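You operate a simulated robot arm through the tools that you are given. There is no shell and no other tool.

You are at the controls of a simulated two-armed robot. One attempt, no reset.

Task
Clamp the cam plate and scrub the old grease off it.
Fine: wet the blue brush in the wash tray, put it back, free the clamp and leave the plate in the fixture. Set down upright: blue brush. What is to be rubbed or washed off counts as gone when no trace of it is left.

The check looks at the end state, three seconds after you hand in, the way a careful person would. Anything else that was tipped, shoved, dropped, spilled or broken makes it a failure.

Robot
Two 7-joint arms with fingered hands on one trunk that stands fixed in place. Base frame: the origin is at the foot of the trunk, x ahead of it, y to its left, z up; the work surface is at about z = 0.85. Readings come in m, degrees, newtons and seconds.
The left shoulder is at [0.081, 0.241, 1.442], the right one opposite. Each reaches about 1.128 m from its shoulder. Payload 4.9 kg a hand.
Tool frame (each hand has its own): the origin (TCP) lies between the finger pads and is the grasp point; the fingertips stand 0.032 m ahead of it; z points along the fingers, y is the line along which they close. The gripper opens to 0.2 m; its body begins 0.089 m behind the TCP. The gripper is a hand of 4 fingers: y runs from the thumb to the fingers, the wrist lies at [0, 0, -0.267] in the tool frame, and closing takes about 1.5 s.
Orientation is that of the tool frame in the base frame, as [roll, pitch, yaw] about the fixed x, y, z axes, in that order (R = Rz(yaw) Ry(pitch) Rx(roll)). With the fingers straight down and closing along the base's y, the tool's x points along the base's -x, its y along +y and its z along -z.

Tools
- The arms move only by the tool send_rows. It takes "left_targets", "right_targets" or both (then of equal length, played together; a hand with none holds still); each is a list that holds one entry, the list of rows, each a list of 6 numbers: the shift along the base's x, y, z in units of 50 mm (1.0 is 50 mm), then the turn, a rotation vector about the base's x, y, z in units of 8 degrees (1.0 is 8 degrees). In form: [[[dx, dy, dz, wx, wy, wz], ...]]. A call has 1 to 20 rows; each row shifts and turns the commanded pose from where the row before left it. "left_grip" and "right_grip" are, for a hand that has rows, the closure, from 0 (fully open) to 1 (shut), set as the call begins (left out, the last holds). A call with a number of a shift or a turn outside -1 to 1 is refused whole. A row lasts 0.2 s, in which the tool goes at most 0.05 m and 8.6 degrees; a call with a longer step from one row to the next is refused whole, and so is a gripper value outside its range. Where a pose cannot be reached the arm comes as near as it can. A force on the tool above 80 N (or 10 N above the force at the start of the call, whichever is more), or a blocked arm, ends the call early, and 0.2 s more pass. Each finger travels about 0.072 m/s and halts on what it meets, pressing with about 27 N; the grip force reading is that of the motor and also rises with nothing between the fingers. The clock runs only during rows and for 0.2 s after the last one: add rows that do not move to give the fingers time. The reply holds the time, the measured pose of the TCP, the force on the tool along the base axes, the opening and the grip force, in the units named above and with some noise, with the torque about the TCP (base axes, N m) and any sound that the robot's microphone picked up.
- Cameras (640 x 400 px; columns grow to the right, rows downward): "scene" is now at [0.1088, 0.0193, 1.6008]; the picture's right is [0.25, -0.97, -0.00], its down [-0.70, -0.18, -0.70] and it looks along [0.67, 0.17, -0.72] (base axes); focal length 333 px, centre (320, 200). "left" rides on the left gripper at [-0.069, -0.069, -0.116] in its tool frame; the picture's right is [0.71, -0.71, 0.00], its down [0.54, 0.54, -0.64] and it looks along [0.45, 0.45, 0.77] (tool axes); focal length 226 px, centre (320, 200). "right" rides on the right gripper at [0.069, -0.069, -0.116] in its tool frame; the picture's right is [0.71, 0.71, 0.00], its down [-0.54, 0.54, -0.64] and it looks along [-0.45, 0.45, 0.77] (tool axes); focal length 226 px, centre (320, 200). There is no depth. A picture from a camera that has moved, and an enlarged one, comes with that camera's place and axes in the base frame and with its lens.
- get_image(camera): a new picture of that camera. It takes no simulated time.
- raise_lower(by): slides the trunk up (or, below 0, down) by that many m; the arms and the scene camera ride with it, the base frame stays. It gives what a move gives, with no picture.
- set_grasp(shape, hand): the hand has 4 fingers and takes this shape, open, in about a second: jaw (thumb against the fingers, like two jaws); tri (thumb and two fingers); tip (a fingertip pinch); poke (one finger out to press); point (the index stretched); flat (the hand flat); cup (the hand cupped); fist (a fist). The gripper value then closes the fingers along that shape, each until it touches; the sizes above hold for jaw. It gives what a move gives, with no picture.
- pan_tilt(pan, tilt): turns the head with the scene camera to pan (to the left, within 86 degrees either way) and tilt (down, from -29 to 69), counted from straight ahead of the robot. It gives what a move gives.
- zoom(camera, box): a new picture of the part [left, top, right, bottom] of that camera's present view, enlarged. It takes no simulated time.
- close_job(): hands the job in; it is judged then, once.

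Nothing tells you positions but the pictures and the camera data. Unless the task says otherwise, let go and move clear before handing in.

The tools are called after ">>>" as a command line: name --argument value ..., lists and objects as JSON in quotes. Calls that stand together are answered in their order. send_rows: Moves the arms, as the interface text tells. Its arguments: {"type":"object","properties":{"left_targets":{"type":"array","items":{"type":"array","items":{"type":"array","items":{"type":"number"}}}},"left_grip":{"type":"number"},"right_targets":{"type":"array","items":{"type":"array","items":{"type":"array","items":{"type":"number"}}}},"right_grip":{"type":"number"}},"required":[]} The other tools are called the same way: raise_lower (by) moves the trunk up or down; set_grasp (shape, hand) gives the hand a shape; pan_tilt (pan, tilt) turns the head that bears the scene camera; get_image (camera) takes a picture; zoom (camera, box) takes an enlarged picture of a part of a camera's view; close_job () hands the job in.

At the start:

```text
t: 0.0
left_position: [0.6934, 0.4246, 1.2512]
left_tcp_rot: [-180.0, 0.0, -180.0]
left_ft_force: [0.0, 0.1, -0.3]
left_torque: [0.01, 0.04, -0.01]
left_finger_gap: 0.2
left_grasp_force: 0.0
left_shape: jaw
right_position: [0.7883, -0.2969, 1.1409]
right_tcp_rot: [-179.9, 0.0, 179.9]
right_ft_force: [-0.7, 0.3, 0.5]
right_torque: [-0.02, 0.0, 0.01]
right_finger_gap: 0.1996
right_grasp_force: 0.1
right_shape: jaw
trunk travel left (down, up): [-0.35, 0.49]
head pan, tilt (commanded): [14.3, 45.9]
```

scene: 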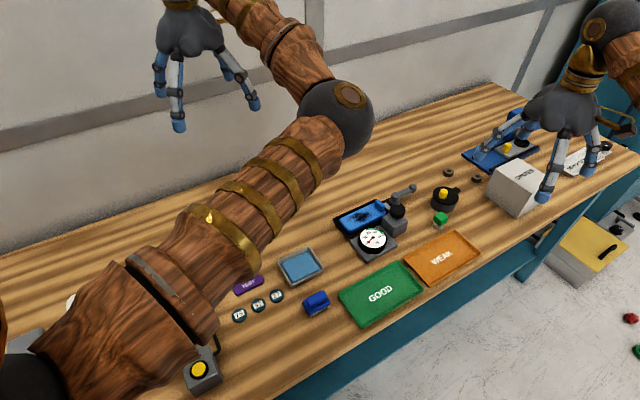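
right: 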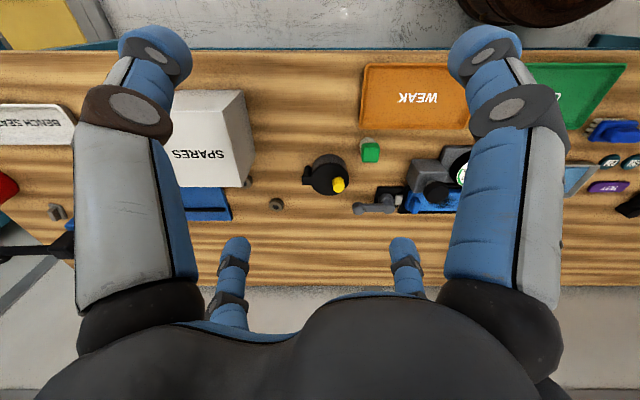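
left: 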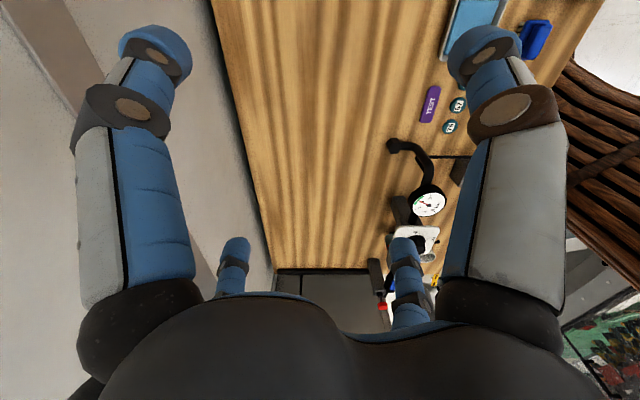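

I see a bench with a clamp fixture (a blue plate, gauge, lever), a small blue wash tray, a blue brush, and GOOD/WEAK trays. I'll look closer before moving anything.

>>> zoom --camera "scene" --box '[220, 160, 480, 330]'

>>> zoom --camera "scene" --box '[320, 170, 440, 270]'

>>> zoom --camera "scene" --box '[420, 90, 640, 230]'

>>> zoom --camera "right" --box '[300, 40, 640, 250]'

```text
2.35 times, centred on (350, 245) of scene
camera zoom: at [0.1088, 0.0193, 1.6008], right [0.25, -0.97, 0.0], down [-0.7, -0.18, -0.7], along [0.67, 0.17, -0.72], focal length 783 px, centre (249, 94)
```

zoom: 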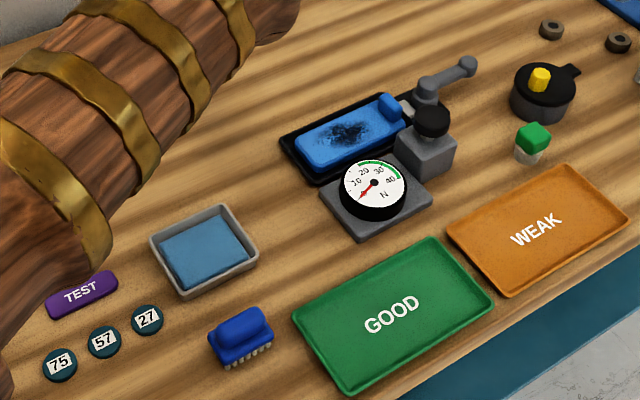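

```text
4.00 times, centred on (380, 220) of scene
camera zoom: at [0.1088, 0.0193, 1.6008], right [0.25, -0.97, 0.0], down [-0.7, -0.18, -0.7], along [0.67, 0.17, -0.72], focal length 1331 px, centre (80, 120)
```

zoom: 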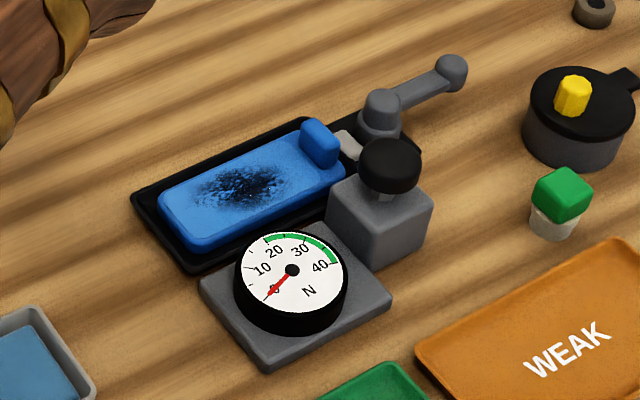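

```text
2.86 times, centred on (530, 160) of scene
camera zoom: at [0.1088, 0.0193, 1.6008], right [0.25, -0.97, 0.0], down [-0.7, -0.18, -0.7], along [0.67, 0.17, -0.72], focal length 951 px, centre (-280, 314)
```

zoom: 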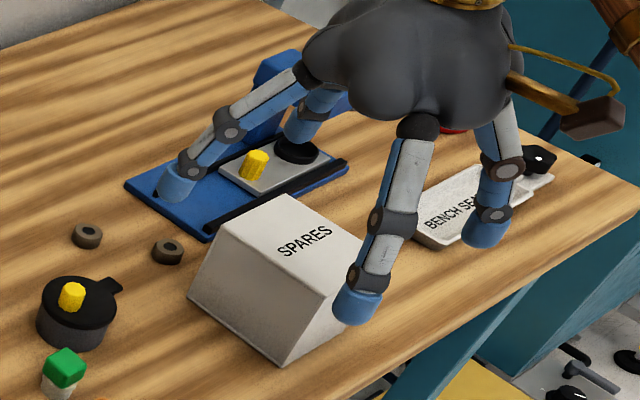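

```text
1.88 times, centred on (470, 145) of right
camera zoom: at [0.7183, -0.365, 1.2583], right [-0.71, 0.71, 0.0], down [0.54, 0.54, 0.64], along [0.45, 0.45, -0.77], focal length 426 px, centre (38, 304)
```

zoom: 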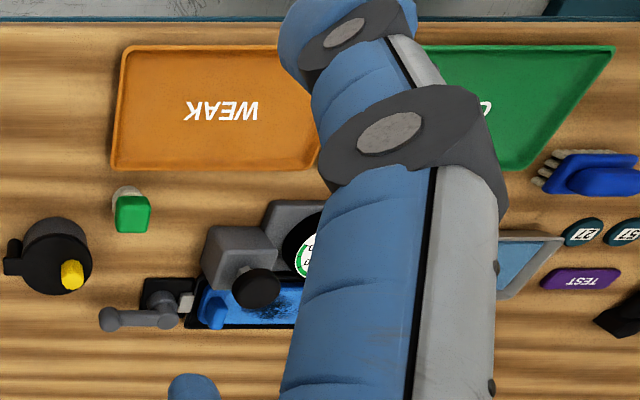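

The brush looks to be near (0.47, 0.12), the tray near (0.56, 0.19) and the plate near (0.76, 0.06). I'll turn the head and zoom to understand the clamp better.

>>> pan_tilt --pan 4 --tilt 48

>>> get_image --camera "scene"

>>> zoom --camera "scene" --box '[250, 150, 410, 250]'

>>> zoom --camera "right" --box '[340, 140, 460, 230]'

```text
t: 0.7
left_position: [0.6932, 0.4249, 1.2516]
left_tcp_rot: [180.0, -0.1, -179.9]
left_ft_force: [0.0, -0.7, 0.4]
left_torque: [-0.01, -0.02, -0.04]
left_finger_gap: 0.1998
left_grasp_force: 0.1
left_shape: jaw
right_position: [0.788, -0.2972, 1.1406]
right_tcp_rot: [180.0, 0.0, 180.0]
right_ft_force: [-0.5, 0.1, -0.3]
right_torque: [0.01, -0.06, 0.01]
right_finger_gap: 0.2
right_grasp_force: 0.1
right_shape: jaw
trunk travel left (down, up): [-0.35, 0.49]
head pan, tilt (commanded): [4.0, 48.0]
```

```text
taken
camera scene: at [0.1093, 0.0049, 1.5978], right [0.07, -1.0, 0.0], down [-0.74, -0.05, -0.67], along [0.67, 0.05, -0.74], focal length 333 px, centre (320, 200)
```

scene: 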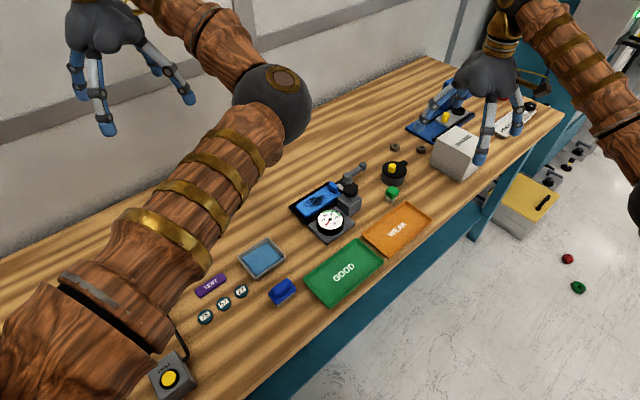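

```text
4.00 times, centred on (330, 200) of scene
camera zoom: at [0.1093, 0.0049, 1.5978], right [0.07, -1.0, 0.0], down [-0.74, -0.05, -0.67], along [0.67, 0.05, -0.74], focal length 1331 px, centre (280, 200)
```

zoom: 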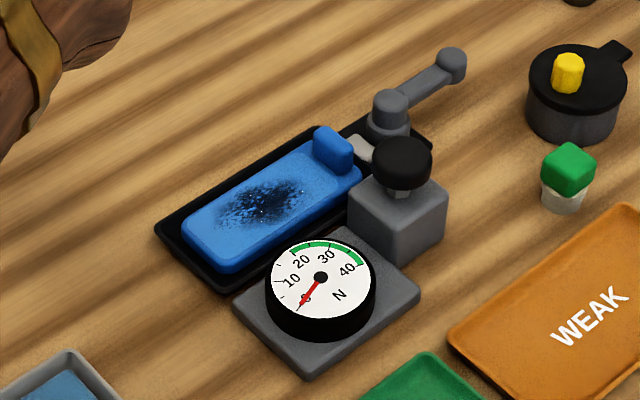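

```text
4.44 times, centred on (400, 185) of right
camera zoom: at [0.7183, -0.365, 1.2582], right [-0.71, 0.71, 0.0], down [0.54, 0.54, 0.64], along [0.45, 0.45, -0.77], focal length 1005 px, centre (-36, 267)
```

zoom: 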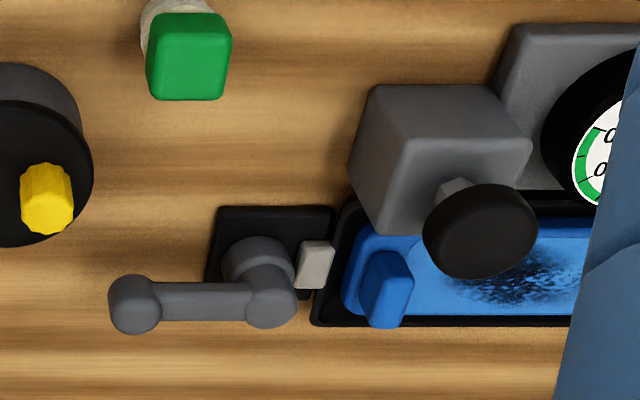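

The bench runs at 45° to my base frame, so the fixture's long axis lies along about [0.71, -0.71]. I'll zoom on the brush, the tray and the left camera.

>>> zoom --camera "scene" --box '[220, 220, 380, 320]'

>>> zoom --camera "scene" --box '[120, 260, 280, 400]'

>>> zoom --camera "scene" --box '[300, 150, 380, 200]'

>>> get_image --camera "left"

```text
4.00 times, centred on (300, 270) of scene
camera zoom: at [0.1093, 0.0049, 1.5978], right [0.07, -1.0, 0.0], down [-0.74, -0.05, -0.67], along [0.67, 0.05, -0.74], focal length 1331 px, centre (400, -80)
```

zoom: 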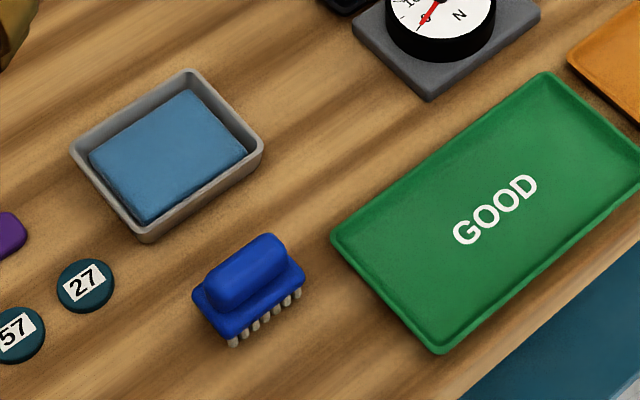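

```text
2.86 times, centred on (200, 330) of scene
camera zoom: at [0.1093, 0.0049, 1.5978], right [0.07, -1.0, 0.0], down [-0.74, -0.05, -0.67], along [0.67, 0.05, -0.74], focal length 951 px, centre (663, -171)
```

zoom: 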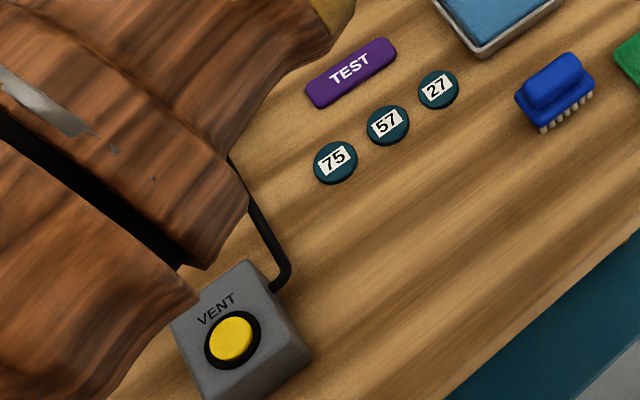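

```text
8.00 times, centred on (340, 175) of scene
camera zoom: at [0.1093, 0.0049, 1.5978], right [0.07, -1.0, 0.0], down [-0.74, -0.05, -0.67], along [0.67, 0.05, -0.74], focal length 2663 px, centre (160, 400)
```

zoom: 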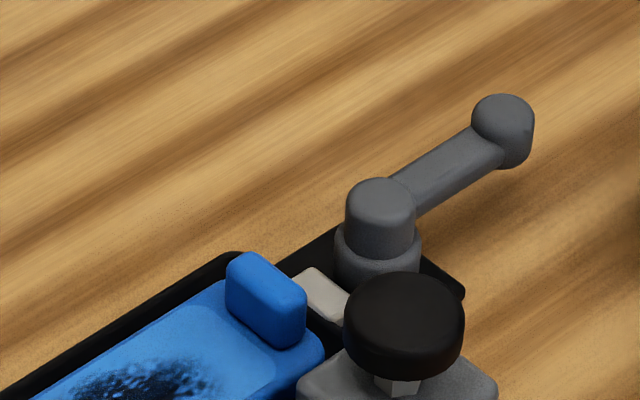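

```text
taken
camera left: at [0.7632, 0.3576, 1.3675], right [-0.71, -0.71, 0.0], down [-0.54, 0.54, 0.64], along [-0.46, 0.45, -0.77], focal length 226 px, centre (320, 200)
```

left: 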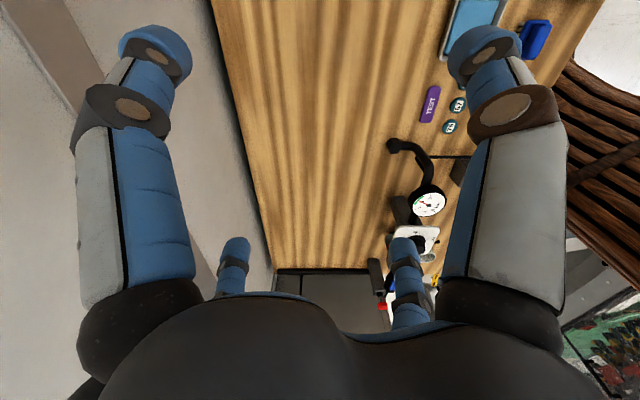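

The pivot of the clamp lever looks to be near (0.84, -0.03) and its end near (0.89, -0.07), both at about z 0.89. The left arm hangs over the work area, so I'll move it up and left to clear it first.

>>> send_rows --left_targets '[[[-0.5, 0.5, 0.5, 0, 0, 0], [-0.5, 0.5, 0.5, 0, 0, 0], [-0.5, 0.5, 0.5, 0, 0, 0], [-0.5, 0.5, 0.5, 0, 0, 0]]]'

>>> get_image --camera "scene"

```text
t: 1.7
left_position: [0.5928, 0.5275, 1.351]
left_tcp_rot: [-179.9, 0.1, 179.9]
left_ft_force: [0.8, -0.1, 0.2]
left_torque: [-0.03, -0.02, 0.01]
left_finger_gap: 0.2
left_grasp_force: 0.0
left_shape: jaw
right_position: [0.7869, -0.2961, 1.1441]
right_tcp_rot: [-179.9, 0.2, -180.0]
right_ft_force: [-0.5, -0.8, 0.2]
right_torque: [-0.04, 0.0, 0.0]
right_finger_gap: 0.1998
right_grasp_force: 0.2
right_shape: jaw
trunk travel left (down, up): [-0.35, 0.49]
head pan, tilt (commanded): [4.0, 48.0]
```

```text
taken
camera scene: at [0.1074, 0.0066, 1.5979], right [0.07, -1.0, 0.0], down [-0.74, -0.05, -0.67], along [0.67, 0.05, -0.74], focal length 333 px, centre (320, 200)
```

scene: 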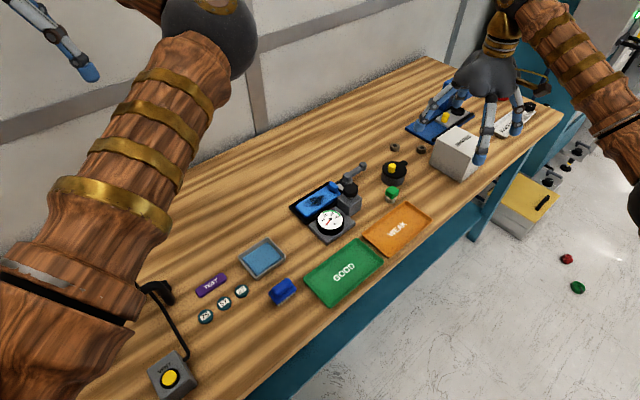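

The left elbow is moving up and left as I wanted, so I'll carry on a bit further. At the same time I'll bring the right hand above the clamp area for a close look.

>>> send_rows --left_targets '[[[-0.55, 0.4, 0.5, 0, 0, 0], [-0.55, 0.4, 0.5, 0, 0, 0], [-0.55, 0.4, 0.5, 0, 0, 0], [-0.55, 0.4, 0.5, 0, 0, 0]]]'

>>> get_image --camera "scene"

>>> get_image --camera "left"

```text
t: 2.7
left_position: [0.4826, 0.6077, 1.4526]
left_tcp_rot: [-179.9, 0.1, 180.0]
left_ft_force: [0.0, 0.5, 0.6]
left_torque: [0.02, 0.01, 0.0]
left_finger_gap: 0.1999
left_grasp_force: 0.1
left_shape: jaw
right_position: [0.7857, -0.2973, 1.1433]
right_tcp_rot: [-179.9, 0.1, -180.0]
right_ft_force: [-0.8, -0.8, 0.2]
right_torque: [0.03, -0.03, 0.0]
right_finger_gap: 0.2
right_grasp_force: 0.0
right_shape: jaw
trunk travel left (down, up): [-0.35, 0.49]
head pan, tilt (commanded): [4.0, 48.0]
```

```text
taken
camera scene: at [0.107, 0.0061, 1.598], right [0.07, -1.0, 0.0], down [-0.74, -0.05, -0.67], along [0.67, 0.05, -0.74], focal length 333 px, centre (320, 200)
```

scene: 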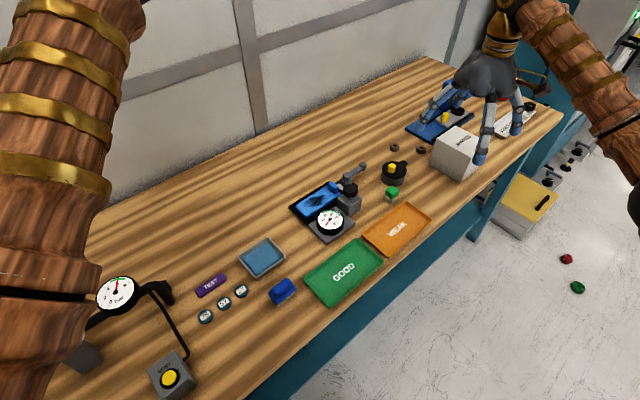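

```text
taken
camera left: at [0.5511, 0.5387, 1.5689], right [-0.71, -0.71, 0.0], down [-0.54, 0.54, 0.64], along [-0.45, 0.45, -0.77], focal length 226 px, centre (320, 200)
```

left: 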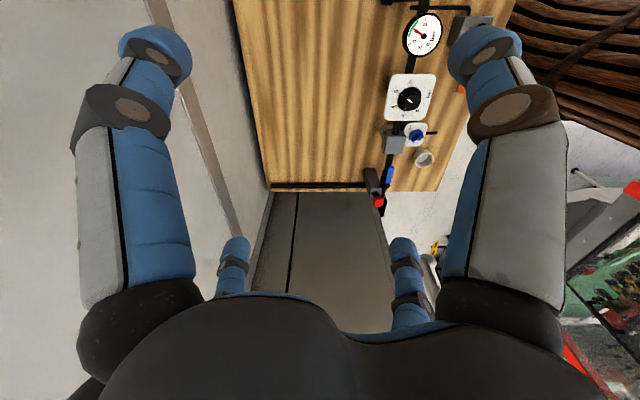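

The left arm is clear now. I'll move the right hand above the lever to use its camera for a closer view.

>>> send_rows --right_targets '[[[0, 0.9, 0, 0, 0, 0], [0, 0.9, 0, 0, 0, 0], [0, 0.9, 0, 0, 0, 0], [0, 0.9, -0.3, 0, 0, 0], [0, 0, -0.8, 0, 0, 0], [0, 0, -0.5, 0, 0, 0]]]'

>>> get_image --camera "right"

>>> get_image --camera "scene"

>>> zoom --camera "right" --box '[230, 130, 410, 250]'

```text
t: 4.1
left_position: [0.4844, 0.604, 1.4519]
left_tcp_rot: [180.0, -0.1, -180.0]
left_ft_force: [-0.2, 1.1, 0.4]
left_torque: [-0.01, 0.01, -0.02]
left_finger_gap: 0.1999
left_grasp_force: 0.1
left_shape: jaw
right_position: [0.7866, -0.1179, 1.0599]
right_tcp_rot: [-180.0, 0.0, -180.0]
right_ft_force: [0.3, 0.0, 0.1]
right_torque: [0.02, 0.01, -0.01]
right_finger_gap: 0.1998
right_grasp_force: 0.0
right_shape: jaw
trunk travel left (down, up): [-0.35, 0.49]
head pan, tilt (commanded): [4.0, 48.0]
```

```text
taken
camera right: at [0.7184, -0.1861, 1.1779], right [-0.71, 0.71, 0.0], down [0.54, 0.54, 0.64], along [0.45, 0.45, -0.77], focal length 226 px, centre (320, 200)
```

right: 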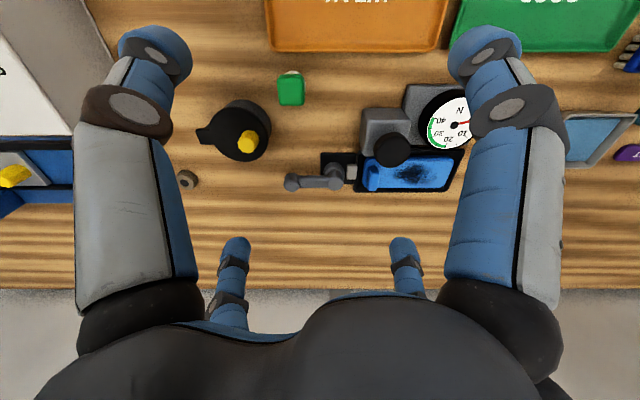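

```text
taken
camera scene: at [0.1095, 0.0043, 1.5979], right [0.07, -1.0, 0.0], down [-0.74, -0.05, -0.67], along [0.67, 0.05, -0.74], focal length 333 px, centre (320, 200)
```

scene: 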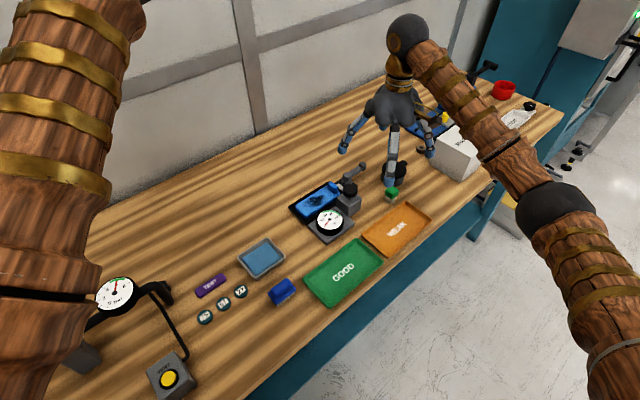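

```text
3.33 times, centred on (320, 190) of right
camera zoom: at [0.7184, -0.1861, 1.1779], right [-0.71, 0.71, 0.0], down [0.54, 0.54, 0.64], along [0.45, 0.45, -0.77], focal length 754 px, centre (320, 233)
```

zoom: 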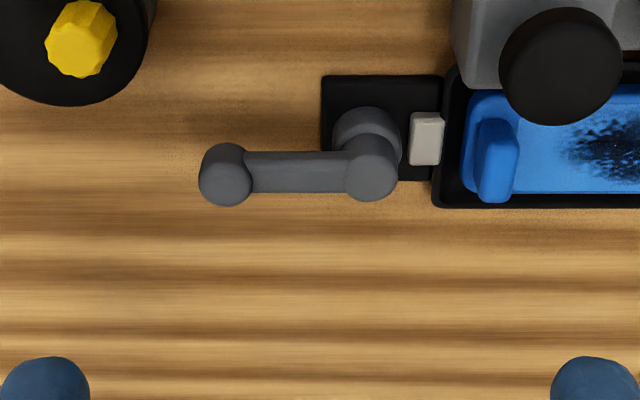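

The lever's pivot is at about (0.840, -0.033) and its end at (0.892, -0.074), with the jaw facing the plate's tab. I'll try the right hand's shapes in the air to see how the fingers sit.

>>> set_grasp --shape "poke" --hand "right"

>>> get_image --camera "right"

>>> zoom --camera "scene" --box '[300, 60, 500, 220]'

```text
t: 5.0
left_position: [0.4843, 0.6053, 1.4528]
left_tcp_rot: [180.0, -0.1, -179.9]
left_ft_force: [0.5, 0.0, 0.4]
left_torque: [0.03, 0.01, 0.0]
left_finger_gap: 0.1998
left_grasp_force: 0.1
left_shape: jaw
right_position: [0.7882, -0.1175, 1.0612]
right_tcp_rot: [179.9, 0.1, 180.0]
right_ft_force: [0.6, 0.8, 0.1]
right_torque: [0.01, 0.01, 0.01]
right_finger_gap: 0.0
right_grasp_force: 0.0
right_shape: poke
trunk travel left (down, up): [-0.35, 0.49]
head pan, tilt (commanded): [4.0, 48.0]
```

```text
taken
camera right: at [0.7182, -0.1853, 1.1783], right [-0.71, 0.71, 0.0], down [0.54, 0.54, 0.64], along [0.45, 0.45, -0.77], focal length 226 px, centre (320, 200)
```

right: 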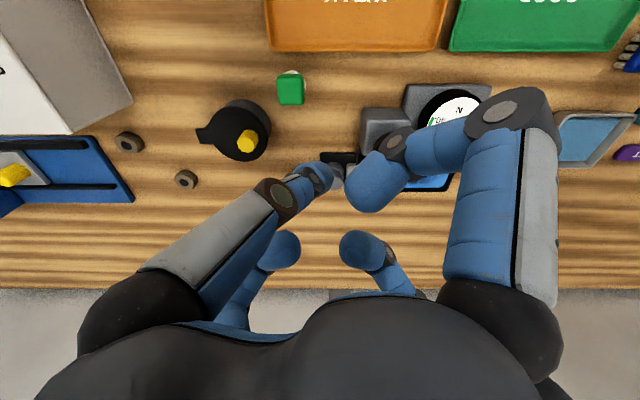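

```text
2.50 times, centred on (400, 140) of scene
camera zoom: at [0.1092, 0.0051, 1.5978], right [0.07, -1.0, 0.0], down [-0.74, -0.05, -0.67], along [0.67, 0.05, -0.74], focal length 832 px, centre (120, 350)
```

zoom: 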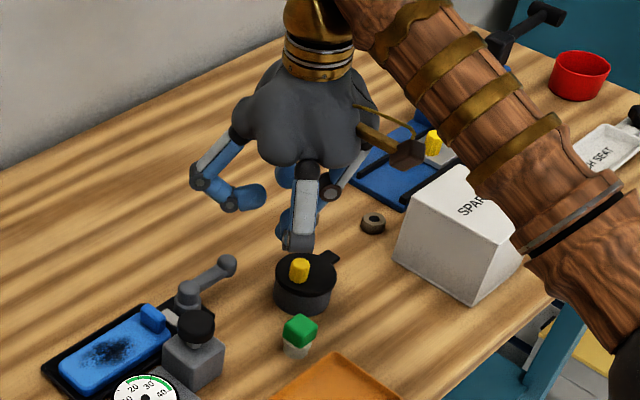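

In poke shape the thumb's tip sits on the tool axis, about 0.03 m ahead of the TCP. I'll bring it over the front side of the lever end and check its position before lowering.

>>> send_rows --right_targets '[[[0.8, 0.16, 0, 0, 0, 0], [0.76, 0.17, -0.3, 0, 0, 0], [0, 0, -0.9, 0, 0, 0], [0, 0, -0.6, 0, 0, 0], [0, 0, 0, 0, 0, 0]]]'

>>> get_image --camera "right"

>>> zoom --camera "scene" --box '[300, 60, 500, 220]'

```text
t: 6.2
left_position: [0.4843, 0.6063, 1.4508]
left_tcp_rot: [180.0, 0.0, 180.0]
left_ft_force: [-0.1, 0.0, -0.6]
left_torque: [-0.01, 0.03, 0.01]
left_finger_gap: 0.2001
left_grasp_force: 0.0
left_shape: jaw
right_position: [0.866, -0.1009, 0.971]
right_tcp_rot: [-180.0, 0.1, -179.9]
right_ft_force: [0.0, 0.4, -0.3]
right_torque: [0.0, 0.0, 0.02]
right_finger_gap: 0.0
right_grasp_force: 0.1
right_shape: poke
trunk travel left (down, up): [-0.35, 0.49]
head pan, tilt (commanded): [4.0, 48.0]
```

```text
taken
camera right: at [0.7967, -0.1686, 1.0879], right [-0.71, 0.71, 0.0], down [0.54, 0.54, 0.64], along [0.45, 0.45, -0.77], focal length 226 px, centre (320, 200)
```

right: 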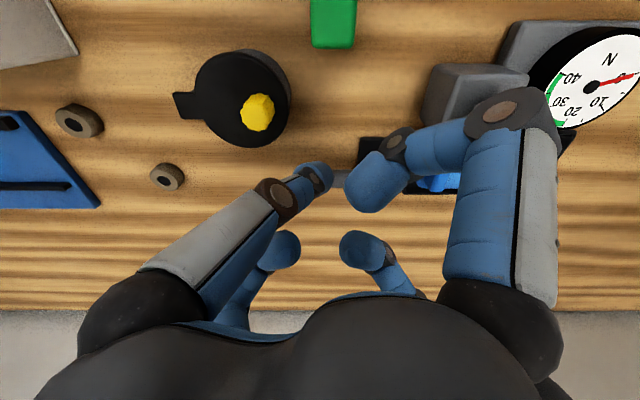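

```text
2.50 times, centred on (400, 140) of scene
camera zoom: at [0.1091, 0.0058, 1.5978], right [0.07, -1.0, 0.0], down [-0.74, -0.05, -0.67], along [0.67, 0.05, -0.74], focal length 832 px, centre (120, 350)
```

zoom: 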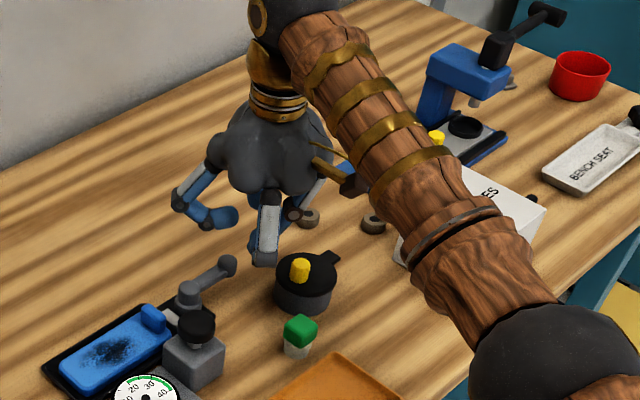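

The tip lines up on the front side of the lever end. I'll lower it beside the lever.

>>> send_rows --right_targets '[[[0, 0, -0.5, 0, 0, 0], [0, 0, -0.5, 0, 0, 0], [0, 0, -0.28, 0, 0, 0], [0, 0, 0, 0, 0, 0]]]'

>>> get_image --camera "right"

>>> zoom --camera "scene" --box '[320, 120, 420, 200]'

```text
t: 7.2
left_position: [0.4844, 0.6054, 1.4507]
left_tcp_rot: [-180.0, 0.0, 180.0]
left_ft_force: [0.2, -0.2, -0.1]
left_torque: [0.0, 0.02, 0.03]
left_finger_gap: 0.1997
left_grasp_force: 0.1
left_shape: jaw
right_position: [0.8646, -0.1007, 0.9074]
right_tcp_rot: [179.9, -0.1, 179.9]
right_ft_force: [-0.1, -0.7, 0.1]
right_torque: [-0.02, 0.0, 0.01]
right_finger_gap: 0.0001
right_grasp_force: 0.1
right_shape: poke
trunk travel left (down, up): [-0.35, 0.49]
head pan, tilt (commanded): [4.0, 48.0]
```

```text
taken
camera right: at [0.7966, -0.1687, 1.0245], right [-0.71, 0.71, 0.0], down [0.54, 0.54, 0.64], along [0.45, 0.45, -0.77], focal length 226 px, centre (320, 200)
```

right: 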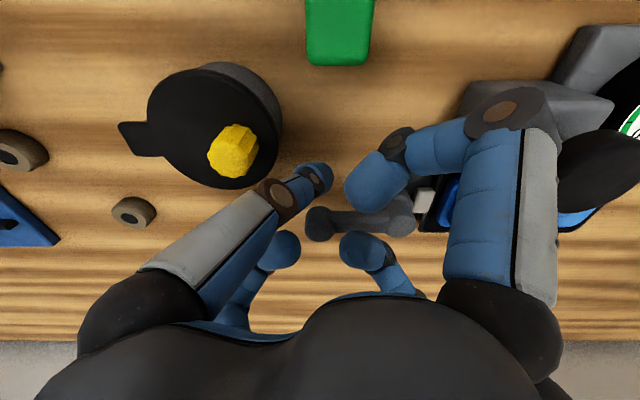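

```text
5.00 times, centred on (370, 160) of scene
camera zoom: at [0.1094, 0.0052, 1.5978], right [0.07, -1.0, 0.0], down [-0.74, -0.05, -0.67], along [0.67, 0.05, -0.74], focal length 1664 px, centre (70, 400)
```

zoom: 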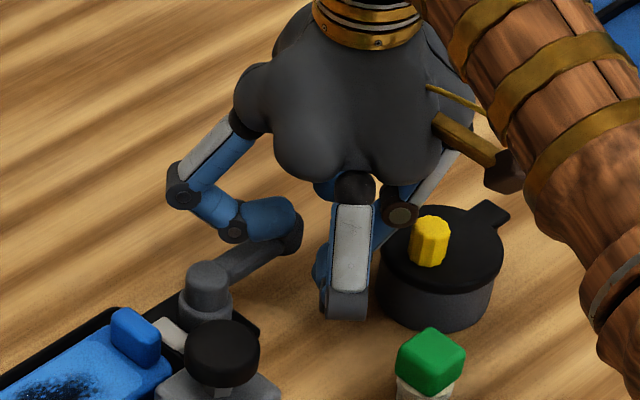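

The tip is now just in front of the lever end. I'll push gently towards the back of the bench in small steps and watch the force.

>>> send_rows --right_targets '[[[0.07, 0.07, 0, 0, 0, 0], [0.07, 0.07, 0, 0, 0, 0], [0.07, 0.07, 0, 0, 0, 0], [0.07, 0.07, 0, 0, 0, 0], [0, 0, 0, 0, 0, 0]]]'

>>> zoom --camera "right" --box '[240, 120, 440, 280]'

```text
t: 8.4
left_position: [0.4837, 0.605, 1.4507]
left_tcp_rot: [180.0, 0.0, -179.9]
left_ft_force: [-1.3, -0.5, 0.0]
left_torque: [-0.02, 0.01, 0.01]
left_finger_gap: 0.1998
left_grasp_force: 0.1
left_shape: jaw
right_position: [0.8796, -0.0879, 0.9073]
right_tcp_rot: [-180.0, -0.1, -180.0]
right_ft_force: [0.1, -0.5, -0.3]
right_torque: [-0.01, 0.0, 0.05]
right_finger_gap: 0.0002
right_grasp_force: 0.1
right_shape: poke
trunk travel left (down, up): [-0.35, 0.49]
head pan, tilt (commanded): [4.0, 48.0]
```

```text
2.50 times, centred on (340, 200) of right
camera zoom: at [0.8106, -0.1546, 1.0245], right [-0.71, 0.71, 0.0], down [0.54, 0.54, 0.64], along [0.45, 0.45, -0.77], focal length 565 px, centre (270, 200)
```

zoom: 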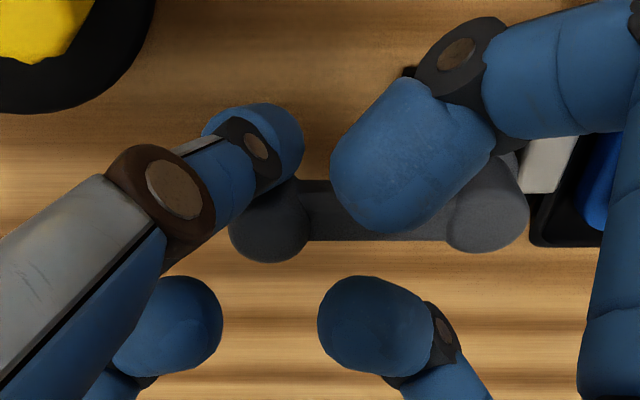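

It is close to contact, with no force yet. I'll keep pushing.

>>> send_rows --right_targets '[[[0.06, 0.06, 0, 0, 0, 0], [0.06, 0.06, 0, 0, 0, 0], [0.06, 0.06, 0, 0, 0, 0], [0, 0, 0, 0, 0, 0]]]'

>>> zoom --camera "right" --box '[240, 120, 440, 280]'

```text
t: 9.4
left_position: [0.4784, 0.6034, 1.4536]
left_tcp_rot: [179.9, 0.3, 179.9]
left_ft_force: [0.1, 0.1, -0.1]
left_torque: [-0.01, 0.01, -0.02]
left_finger_gap: 0.1999
left_grasp_force: 0.1
left_shape: jaw
right_position: [0.8845, -0.0788, 0.9097]
right_tcp_rot: [-179.9, -0.3, 180.0]
right_ft_force: [-36.8, -19.0, 6.9]
right_torque: [-0.47, 0.89, -0.16]
right_finger_gap: 0.0001
right_grasp_force: 0.0
right_shape: poke
trunk travel left (down, up): [-0.35, 0.49]
head pan, tilt (commanded): [4.0, 48.0]
```

```text
2.50 times, centred on (340, 200) of right
camera zoom: at [0.8152, -0.1465, 1.0271], right [-0.71, 0.71, 0.0], down [0.54, 0.54, 0.64], along [0.45, 0.45, -0.77], focal length 565 px, centre (270, 200)
```

zoom: 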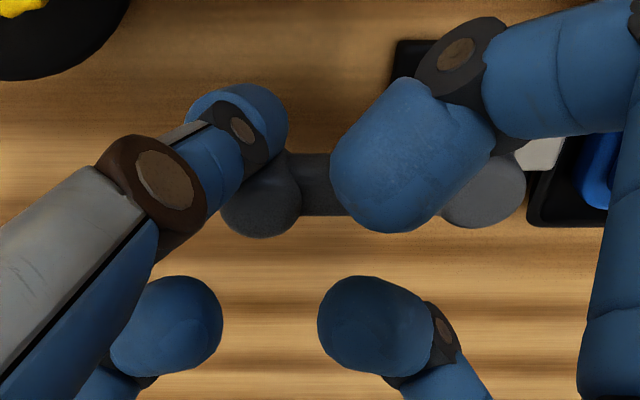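

The lever doesn't budge this way at about 41 N, so it is at its stop. I'll back off, lift over and push from the other side, towards the front.

>>> send_rows --right_targets '[[[-0.2, -0.2, 0, 0, 0, 0], [-0.2, -0.2, 0, 0, 0, 0], [0, 0, 0.7, 0, 0, 0], [0, 0, 0.6, 0, 0, 0], [0.55, 0.5, 0, 0, 0, 0], [0.55, 0.5, 0, 0, 0, 0], [0, 0, 0, 0, 0, 0]]]'

>>> zoom --camera "scene" --box '[320, 110, 440, 206]'

>>> get_image --camera "right"

```text
t: 11.0
left_position: [0.4849, 0.6035, 1.4522]
left_tcp_rot: [179.9, 0.0, 180.0]
left_ft_force: [-0.2, -0.6, -0.8]
left_torque: [0.05, 0.0, 0.0]
left_finger_gap: 0.2
left_grasp_force: 0.1
left_shape: jaw
right_position: [0.9164, -0.0512, 0.9722]
right_tcp_rot: [179.9, 0.0, -180.0]
right_ft_force: [0.3, -0.8, -0.1]
right_torque: [0.05, -0.02, 0.02]
right_finger_gap: 0.0
right_grasp_force: 0.1
right_shape: poke
right hand out of reach, approached as far as the arm can: row 6
trunk travel left (down, up): [-0.35, 0.49]
head pan, tilt (commanded): [4.0, 48.0]
```

```text
4.17 times, centred on (380, 158) of scene
camera zoom: at [0.1096, 0.0027, 1.5978], right [0.07, -1.0, 0.0], down [-0.74, -0.05, -0.67], along [0.67, 0.05, -0.74], focal length 1387 px, centre (70, 375)
```

zoom: 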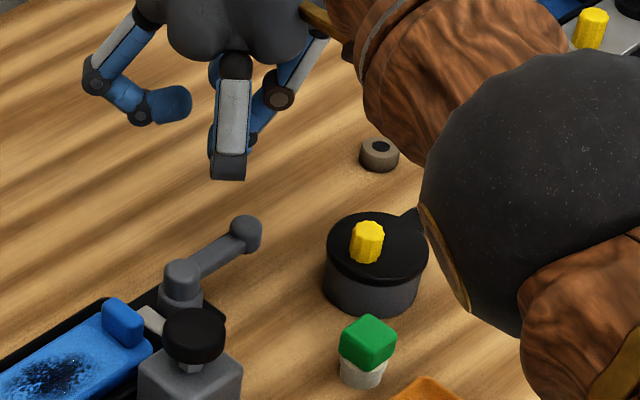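

```text
taken
camera right: at [0.8464, -0.1187, 1.0894], right [-0.71, 0.71, 0.0], down [0.54, 0.54, 0.64], along [0.45, 0.46, -0.77], focal length 226 px, centre (320, 200)
```

right: 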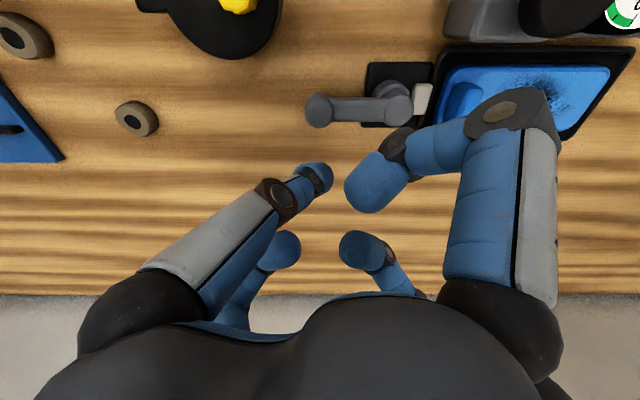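

Straight-down at full stretch is just out of reach there. I'll lift the hand, lower the trunk a bit for more horizontal reach, and then come in behind the lever.

>>> send_rows --right_targets '[[[-0.3, 0, 0.9, 0, 0, 0], [-0.3, 0, 0.9, 0, 0, 0], [0, 0, 0.9, 0, 0, 0], [0, 0, 0.9, 0, 0, 0], [0, 0, 0, 0, 0, 0]]]'

>>> raise_lower --by -0.15

>>> get_image --camera "scene"

>>> get_image --camera "right"

```text
t: 12.2
left_position: [0.4855, 0.606, 1.4524]
left_tcp_rot: [-179.9, 0.0, 180.0]
left_ft_force: [-1.0, 0.2, -0.1]
left_torque: [0.02, 0.01, -0.01]
left_finger_gap: 0.2
left_grasp_force: 0.0
left_shape: jaw
right_position: [0.8853, -0.0494, 1.153]
right_tcp_rot: [-180.0, -0.1, 180.0]
right_ft_force: [0.9, -1.0, -0.7]
right_torque: [0.02, 0.02, 0.02]
right_finger_gap: 0.0
right_grasp_force: 0.1
right_shape: poke
trunk travel left (down, up): [-0.35, 0.49]
head pan, tilt (commanded): [4.0, 48.0]
```

```text
t: 14.0
left_position: [0.4834, 0.6062, 1.3015]
left_tcp_rot: [180.0, -0.1, -180.0]
left_ft_force: [-0.1, 0.3, 0.1]
left_torque: [-0.04, 0.0, 0.01]
left_finger_gap: 0.1999
left_grasp_force: 0.1
left_shape: jaw
right_position: [0.8857, -0.049, 1.0035]
right_tcp_rot: [179.9, 0.0, 179.9]
right_ft_force: [-0.2, 0.1, 0.5]
right_torque: [0.0, 0.0, 0.02]
right_finger_gap: 0.0002
right_grasp_force: 0.0
right_shape: poke
trunk travel left (down, up): [-0.2, 0.64]
head pan, tilt (commanded): [4.0, 48.0]
```

```text
taken
camera scene: at [0.1091, 0.0051, 1.4479], right [0.07, -1.0, 0.0], down [-0.74, -0.05, -0.67], along [0.67, 0.05, -0.74], focal length 333 px, centre (320, 200)
```

scene: 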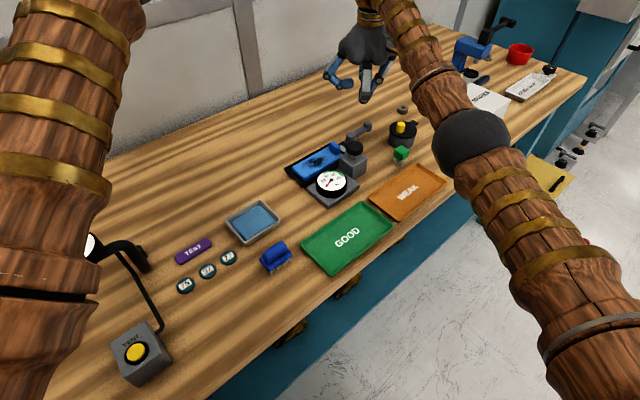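

```text
taken
camera right: at [0.8156, -0.1173, 1.1207], right [-0.71, 0.71, 0.0], down [0.54, 0.54, 0.64], along [0.45, 0.45, -0.77], focal length 226 px, centre (320, 200)
```

right: 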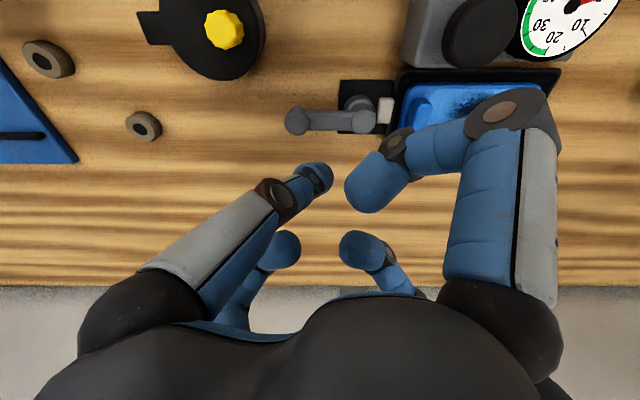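

The reach is now better, and the lever end is confirmed at about (0.891, -0.075). I'll go down behind it.

>>> send_rows --right_targets '[[[0.3, 0, -0.3, 0, 0, 0], [0.33, 0, -0.5, 0, 0, 0], [0, 0, -0.5, 0, 0, 0], [0, 0, -0.35, 0, 0, 0], [0, 0, -0.3, 0, 0, 0], [0, 0, 0, 0, 0, 0]]]'

>>> zoom --camera "right" --box '[240, 80, 440, 280]'

>>> zoom --camera "scene" --box '[300, 70, 440, 190]'

```text
t: 15.4
left_position: [0.4833, 0.605, 1.3014]
left_tcp_rot: [-180.0, 0.0, 179.9]
left_ft_force: [0.4, -0.2, -0.5]
left_torque: [0.0, 0.0, 0.0]
left_finger_gap: 0.1999
left_grasp_force: 0.1
left_shape: jaw
right_position: [0.9171, -0.0499, 0.9059]
right_tcp_rot: [180.0, -0.1, 180.0]
right_ft_force: [-0.1, -0.9, -0.3]
right_torque: [0.04, 0.01, -0.03]
right_finger_gap: 0.0
right_grasp_force: 0.0
right_shape: poke
trunk travel left (down, up): [-0.2, 0.64]
head pan, tilt (commanded): [4.0, 48.0]
```

```text
2.00 times, centred on (340, 180) of right
camera zoom: at [0.8475, -0.1175, 1.0228], right [-0.71, 0.71, 0.0], down [0.54, 0.54, 0.64], along [0.45, 0.45, -0.77], focal length 452 px, centre (280, 240)
```

zoom: 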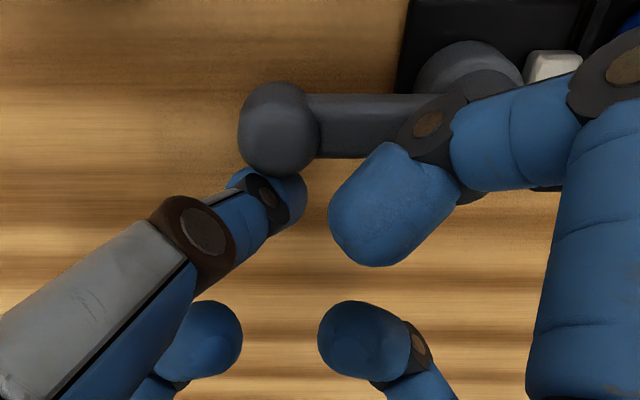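

```text
3.33 times, centred on (370, 130) of scene
camera zoom: at [0.1092, 0.0049, 1.4478], right [0.07, -1.0, 0.0], down [-0.74, -0.05, -0.67], along [0.67, 0.05, -0.74], focal length 1110 px, centre (153, 433)
```

zoom: 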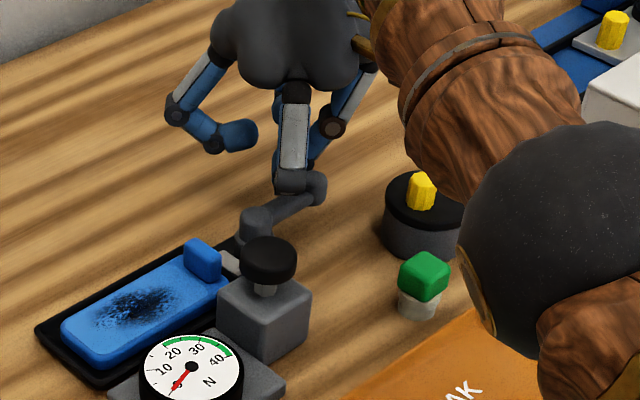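

The tip is behind the lever end. I'll now push it towards the front along its arc in small steps.

>>> send_rows --right_targets '[[[-0.1, -0.04, 0, 0, 0, 0], [-0.1, -0.04, 0, 0, 0, 0], [-0.1, -0.06, 0, 0, 0, 0], [-0.05, -0.09, 0, 0, 0, 0], [-0.06, -0.1, 0, 0, 0, 0], [0, 0, 0, 0, 0, 0]]]'

>>> zoom --camera "right" --box '[240, 80, 440, 280]'

>>> zoom --camera "scene" --box '[300, 70, 440, 190]'

```text
t: 16.8
left_position: [0.4838, 0.606, 1.3012]
left_tcp_rot: [-180.0, -0.1, -180.0]
left_ft_force: [-0.3, 0.5, 0.2]
left_torque: [0.02, 0.0, 0.01]
left_finger_gap: 0.1998
left_grasp_force: 0.0
left_shape: jaw
right_position: [0.8954, -0.0658, 0.9062]
right_tcp_rot: [180.0, -0.1, -180.0]
right_ft_force: [1.8, -0.1, 0.0]
right_torque: [0.02, 0.01, 0.02]
right_finger_gap: 0.0002
right_grasp_force: 0.1
right_shape: poke
trunk travel left (down, up): [-0.2, 0.64]
head pan, tilt (commanded): [4.0, 48.0]
```

```text
2.00 times, centred on (340, 180) of right
camera zoom: at [0.8264, -0.1336, 1.0228], right [-0.71, 0.71, 0.0], down [0.54, 0.54, 0.64], along [0.45, 0.45, -0.77], focal length 452 px, centre (280, 240)
```

zoom: 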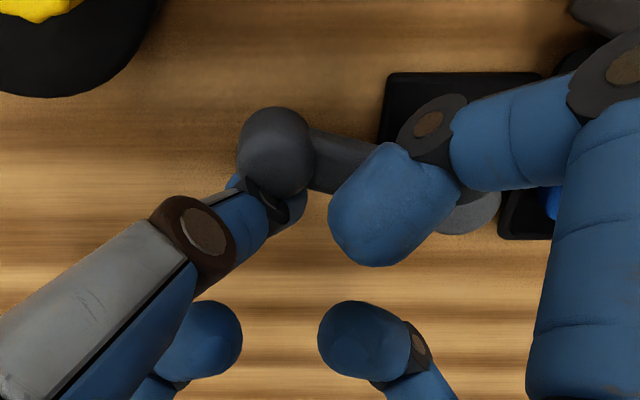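

```text
3.33 times, centred on (370, 130) of scene
camera zoom: at [0.1093, 0.0053, 1.4478], right [0.07, -1.0, 0.0], down [-0.74, -0.05, -0.67], along [0.67, 0.05, -0.74], focal length 1110 px, centre (153, 433)
```

zoom: 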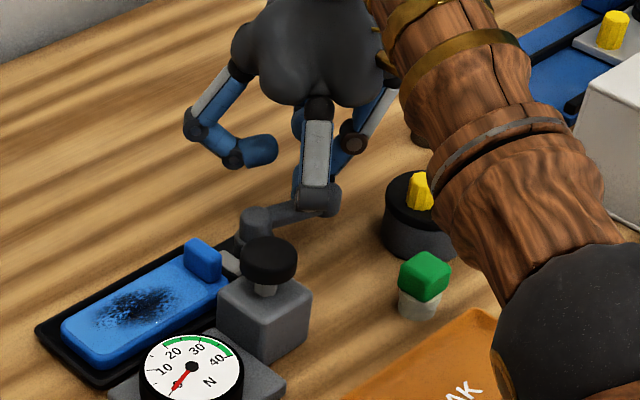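

The lever turns freely this way, at about 2 N. I'll continue along the arc.

>>> send_rows --right_targets '[[[-0.08, -0.1, 0, 0, 0, 0], [-0.09, -0.1, 0, 0, 0, 0], [-0.1, -0.09, 0, 0, 0, 0], [-0.11, -0.08, 0, 0, 0, 0], [-0.12, -0.06, 0, 0, 0, 0], [-0.12, -0.05, 0, 0, 0, 0], [0, 0, 0, 0, 0, 0]]]'

>>> zoom --camera "right" --box '[240, 80, 440, 280]'

>>> zoom --camera "scene" --box '[300, 70, 440, 190]'

```text
t: 18.4
left_position: [0.4843, 0.6063, 1.3008]
left_tcp_rot: [-179.9, 0.0, -180.0]
left_ft_force: [0.1, -0.1, 0.4]
left_torque: [-0.02, 0.03, -0.05]
left_finger_gap: 0.2001
left_grasp_force: 0.1
left_shape: jaw
right_position: [0.8657, -0.0904, 0.9056]
right_tcp_rot: [180.0, 0.0, -180.0]
right_ft_force: [0.5, 0.3, 0.1]
right_torque: [0.0, 0.0, 0.01]
right_finger_gap: 0.0
right_grasp_force: 0.0
right_shape: poke
trunk travel left (down, up): [-0.2, 0.64]
head pan, tilt (commanded): [4.0, 48.0]
```

```text
2.00 times, centred on (340, 180) of right
camera zoom: at [0.7958, -0.1578, 1.0225], right [-0.71, 0.71, 0.0], down [0.54, 0.54, 0.64], along [0.45, 0.45, -0.77], focal length 452 px, centre (280, 240)
```

zoom: 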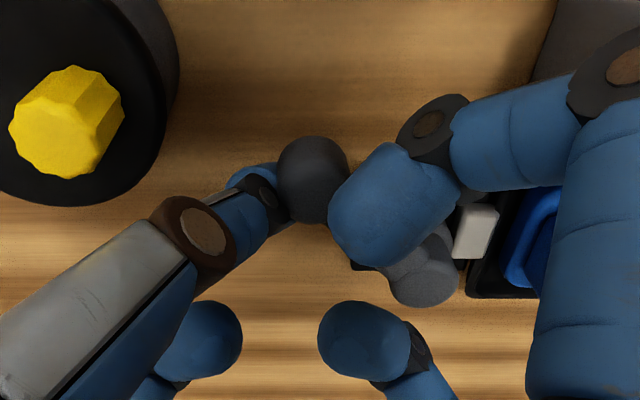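

```text
3.33 times, centred on (370, 130) of scene
camera zoom: at [0.1094, 0.0054, 1.4478], right [0.07, -1.0, 0.0], down [-0.74, -0.05, -0.67], along [0.67, 0.05, -0.74], focal length 1110 px, centre (153, 433)
```

zoom: 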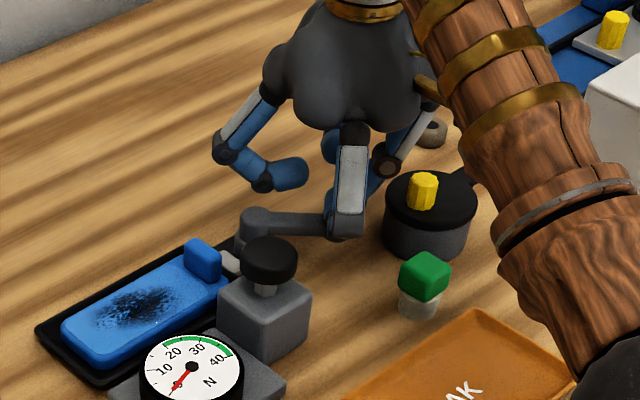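

The lever is now at about 90° of swing from straight ahead. I'll keep going until it stops.

>>> send_rows --right_targets '[[[-0.13, -0.05, 0, 0, 0, 0], [-0.13, -0.04, 0, 0, 0, 0], [-0.13, -0.03, 0, 0, 0, 0], [-0.13, -0.02, 0, 0, 0, 0], [-0.12, 0.0, 0, 0, 0, 0], [0, 0, 0, 0, 0, 0]]]'

>>> zoom --camera "right" --box '[240, 80, 440, 280]'

>>> zoom --camera "scene" --box '[300, 70, 440, 190]'

```text
t: 19.8
left_position: [0.4841, 0.6045, 1.3016]
left_tcp_rot: [180.0, 0.0, 180.0]
left_ft_force: [-0.9, -0.4, -0.5]
left_torque: [0.0, 0.02, -0.05]
left_finger_gap: 0.2001
left_grasp_force: 0.0
left_shape: jaw
right_position: [0.8325, -0.0976, 0.9055]
right_tcp_rot: [179.9, 0.0, -179.9]
right_ft_force: [1.1, -0.7, 0.7]
right_torque: [-0.04, -0.05, -0.02]
right_finger_gap: 0.0
right_grasp_force: 0.1
right_shape: poke
trunk travel left (down, up): [-0.2, 0.64]
head pan, tilt (commanded): [4.0, 48.0]
```

```text
2.00 times, centred on (340, 180) of right
camera zoom: at [0.7635, -0.1649, 1.0226], right [-0.71, 0.71, 0.0], down [0.54, 0.54, 0.64], along [0.45, 0.45, -0.77], focal length 452 px, centre (280, 240)
```

zoom: 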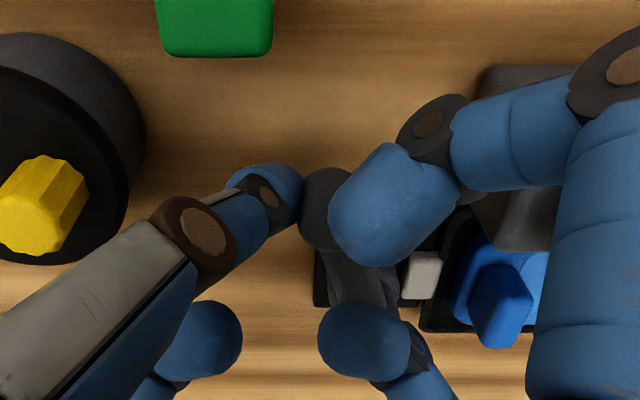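

```text
3.33 times, centred on (370, 130) of scene
camera zoom: at [0.1094, 0.0051, 1.4478], right [0.07, -1.0, 0.0], down [-0.74, -0.05, -0.67], along [0.67, 0.05, -0.74], focal length 1110 px, centre (153, 433)
```

zoom: 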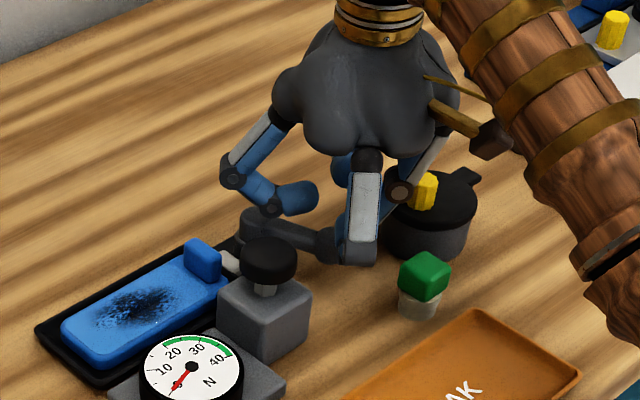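

Still moving freely, now about 70° turned. The next steps should bring it to its stop.

>>> send_rows --right_targets '[[[-0.1, 0.0, 0, 0, 0, 0], [-0.1, 0.02, 0, 0, 0, 0], [-0.1, 0.03, 0, 0, 0, 0], [-0.1, 0.04, 0, 0, 0, 0], [0, 0, 0, 0, 0, 0]]]'

>>> zoom --camera "right" --box '[240, 80, 440, 280]'

>>> zoom --camera "scene" --box '[300, 70, 440, 190]'

```text
t: 21.0
left_position: [0.4847, 0.6049, 1.3014]
left_tcp_rot: [-180.0, 0.0, 180.0]
left_ft_force: [-0.6, -0.3, -0.4]
left_torque: [0.02, 0.03, 0.02]
left_finger_gap: 0.1998
left_grasp_force: 0.1
left_shape: jaw
right_position: [0.812, -0.0925, 0.9054]
right_tcp_rot: [-180.0, 0.0, -180.0]
right_ft_force: [1.1, 0.3, 0.4]
right_torque: [0.03, -0.01, -0.01]
right_finger_gap: 0.0
right_grasp_force: 0.0
right_shape: poke
trunk travel left (down, up): [-0.2, 0.64]
head pan, tilt (commanded): [4.0, 48.0]
```

```text
2.00 times, centred on (340, 180) of right
camera zoom: at [0.7437, -0.1601, 1.0227], right [-0.71, 0.71, 0.0], down [0.54, 0.54, 0.64], along [0.45, 0.45, -0.77], focal length 452 px, centre (280, 240)
```

zoom: 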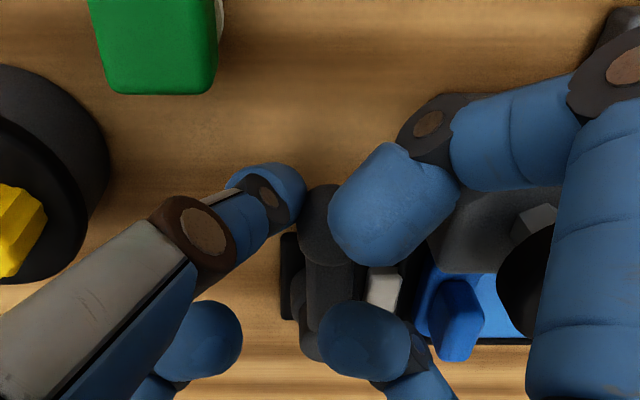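

```text
3.33 times, centred on (370, 130) of scene
camera zoom: at [0.1094, 0.0051, 1.4478], right [0.07, -1.0, 0.0], down [-0.74, -0.05, -0.67], along [0.67, 0.05, -0.74], focal length 1110 px, centre (153, 433)
```

zoom: 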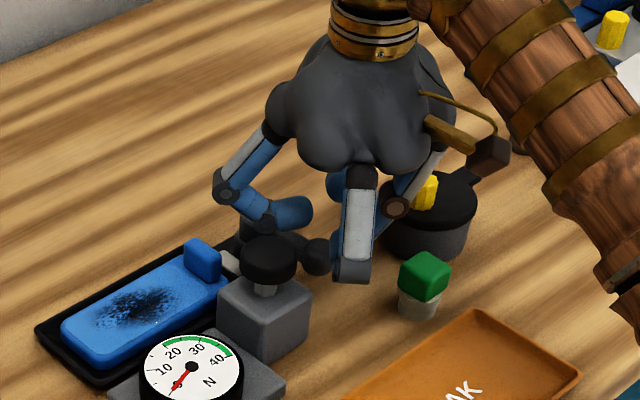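

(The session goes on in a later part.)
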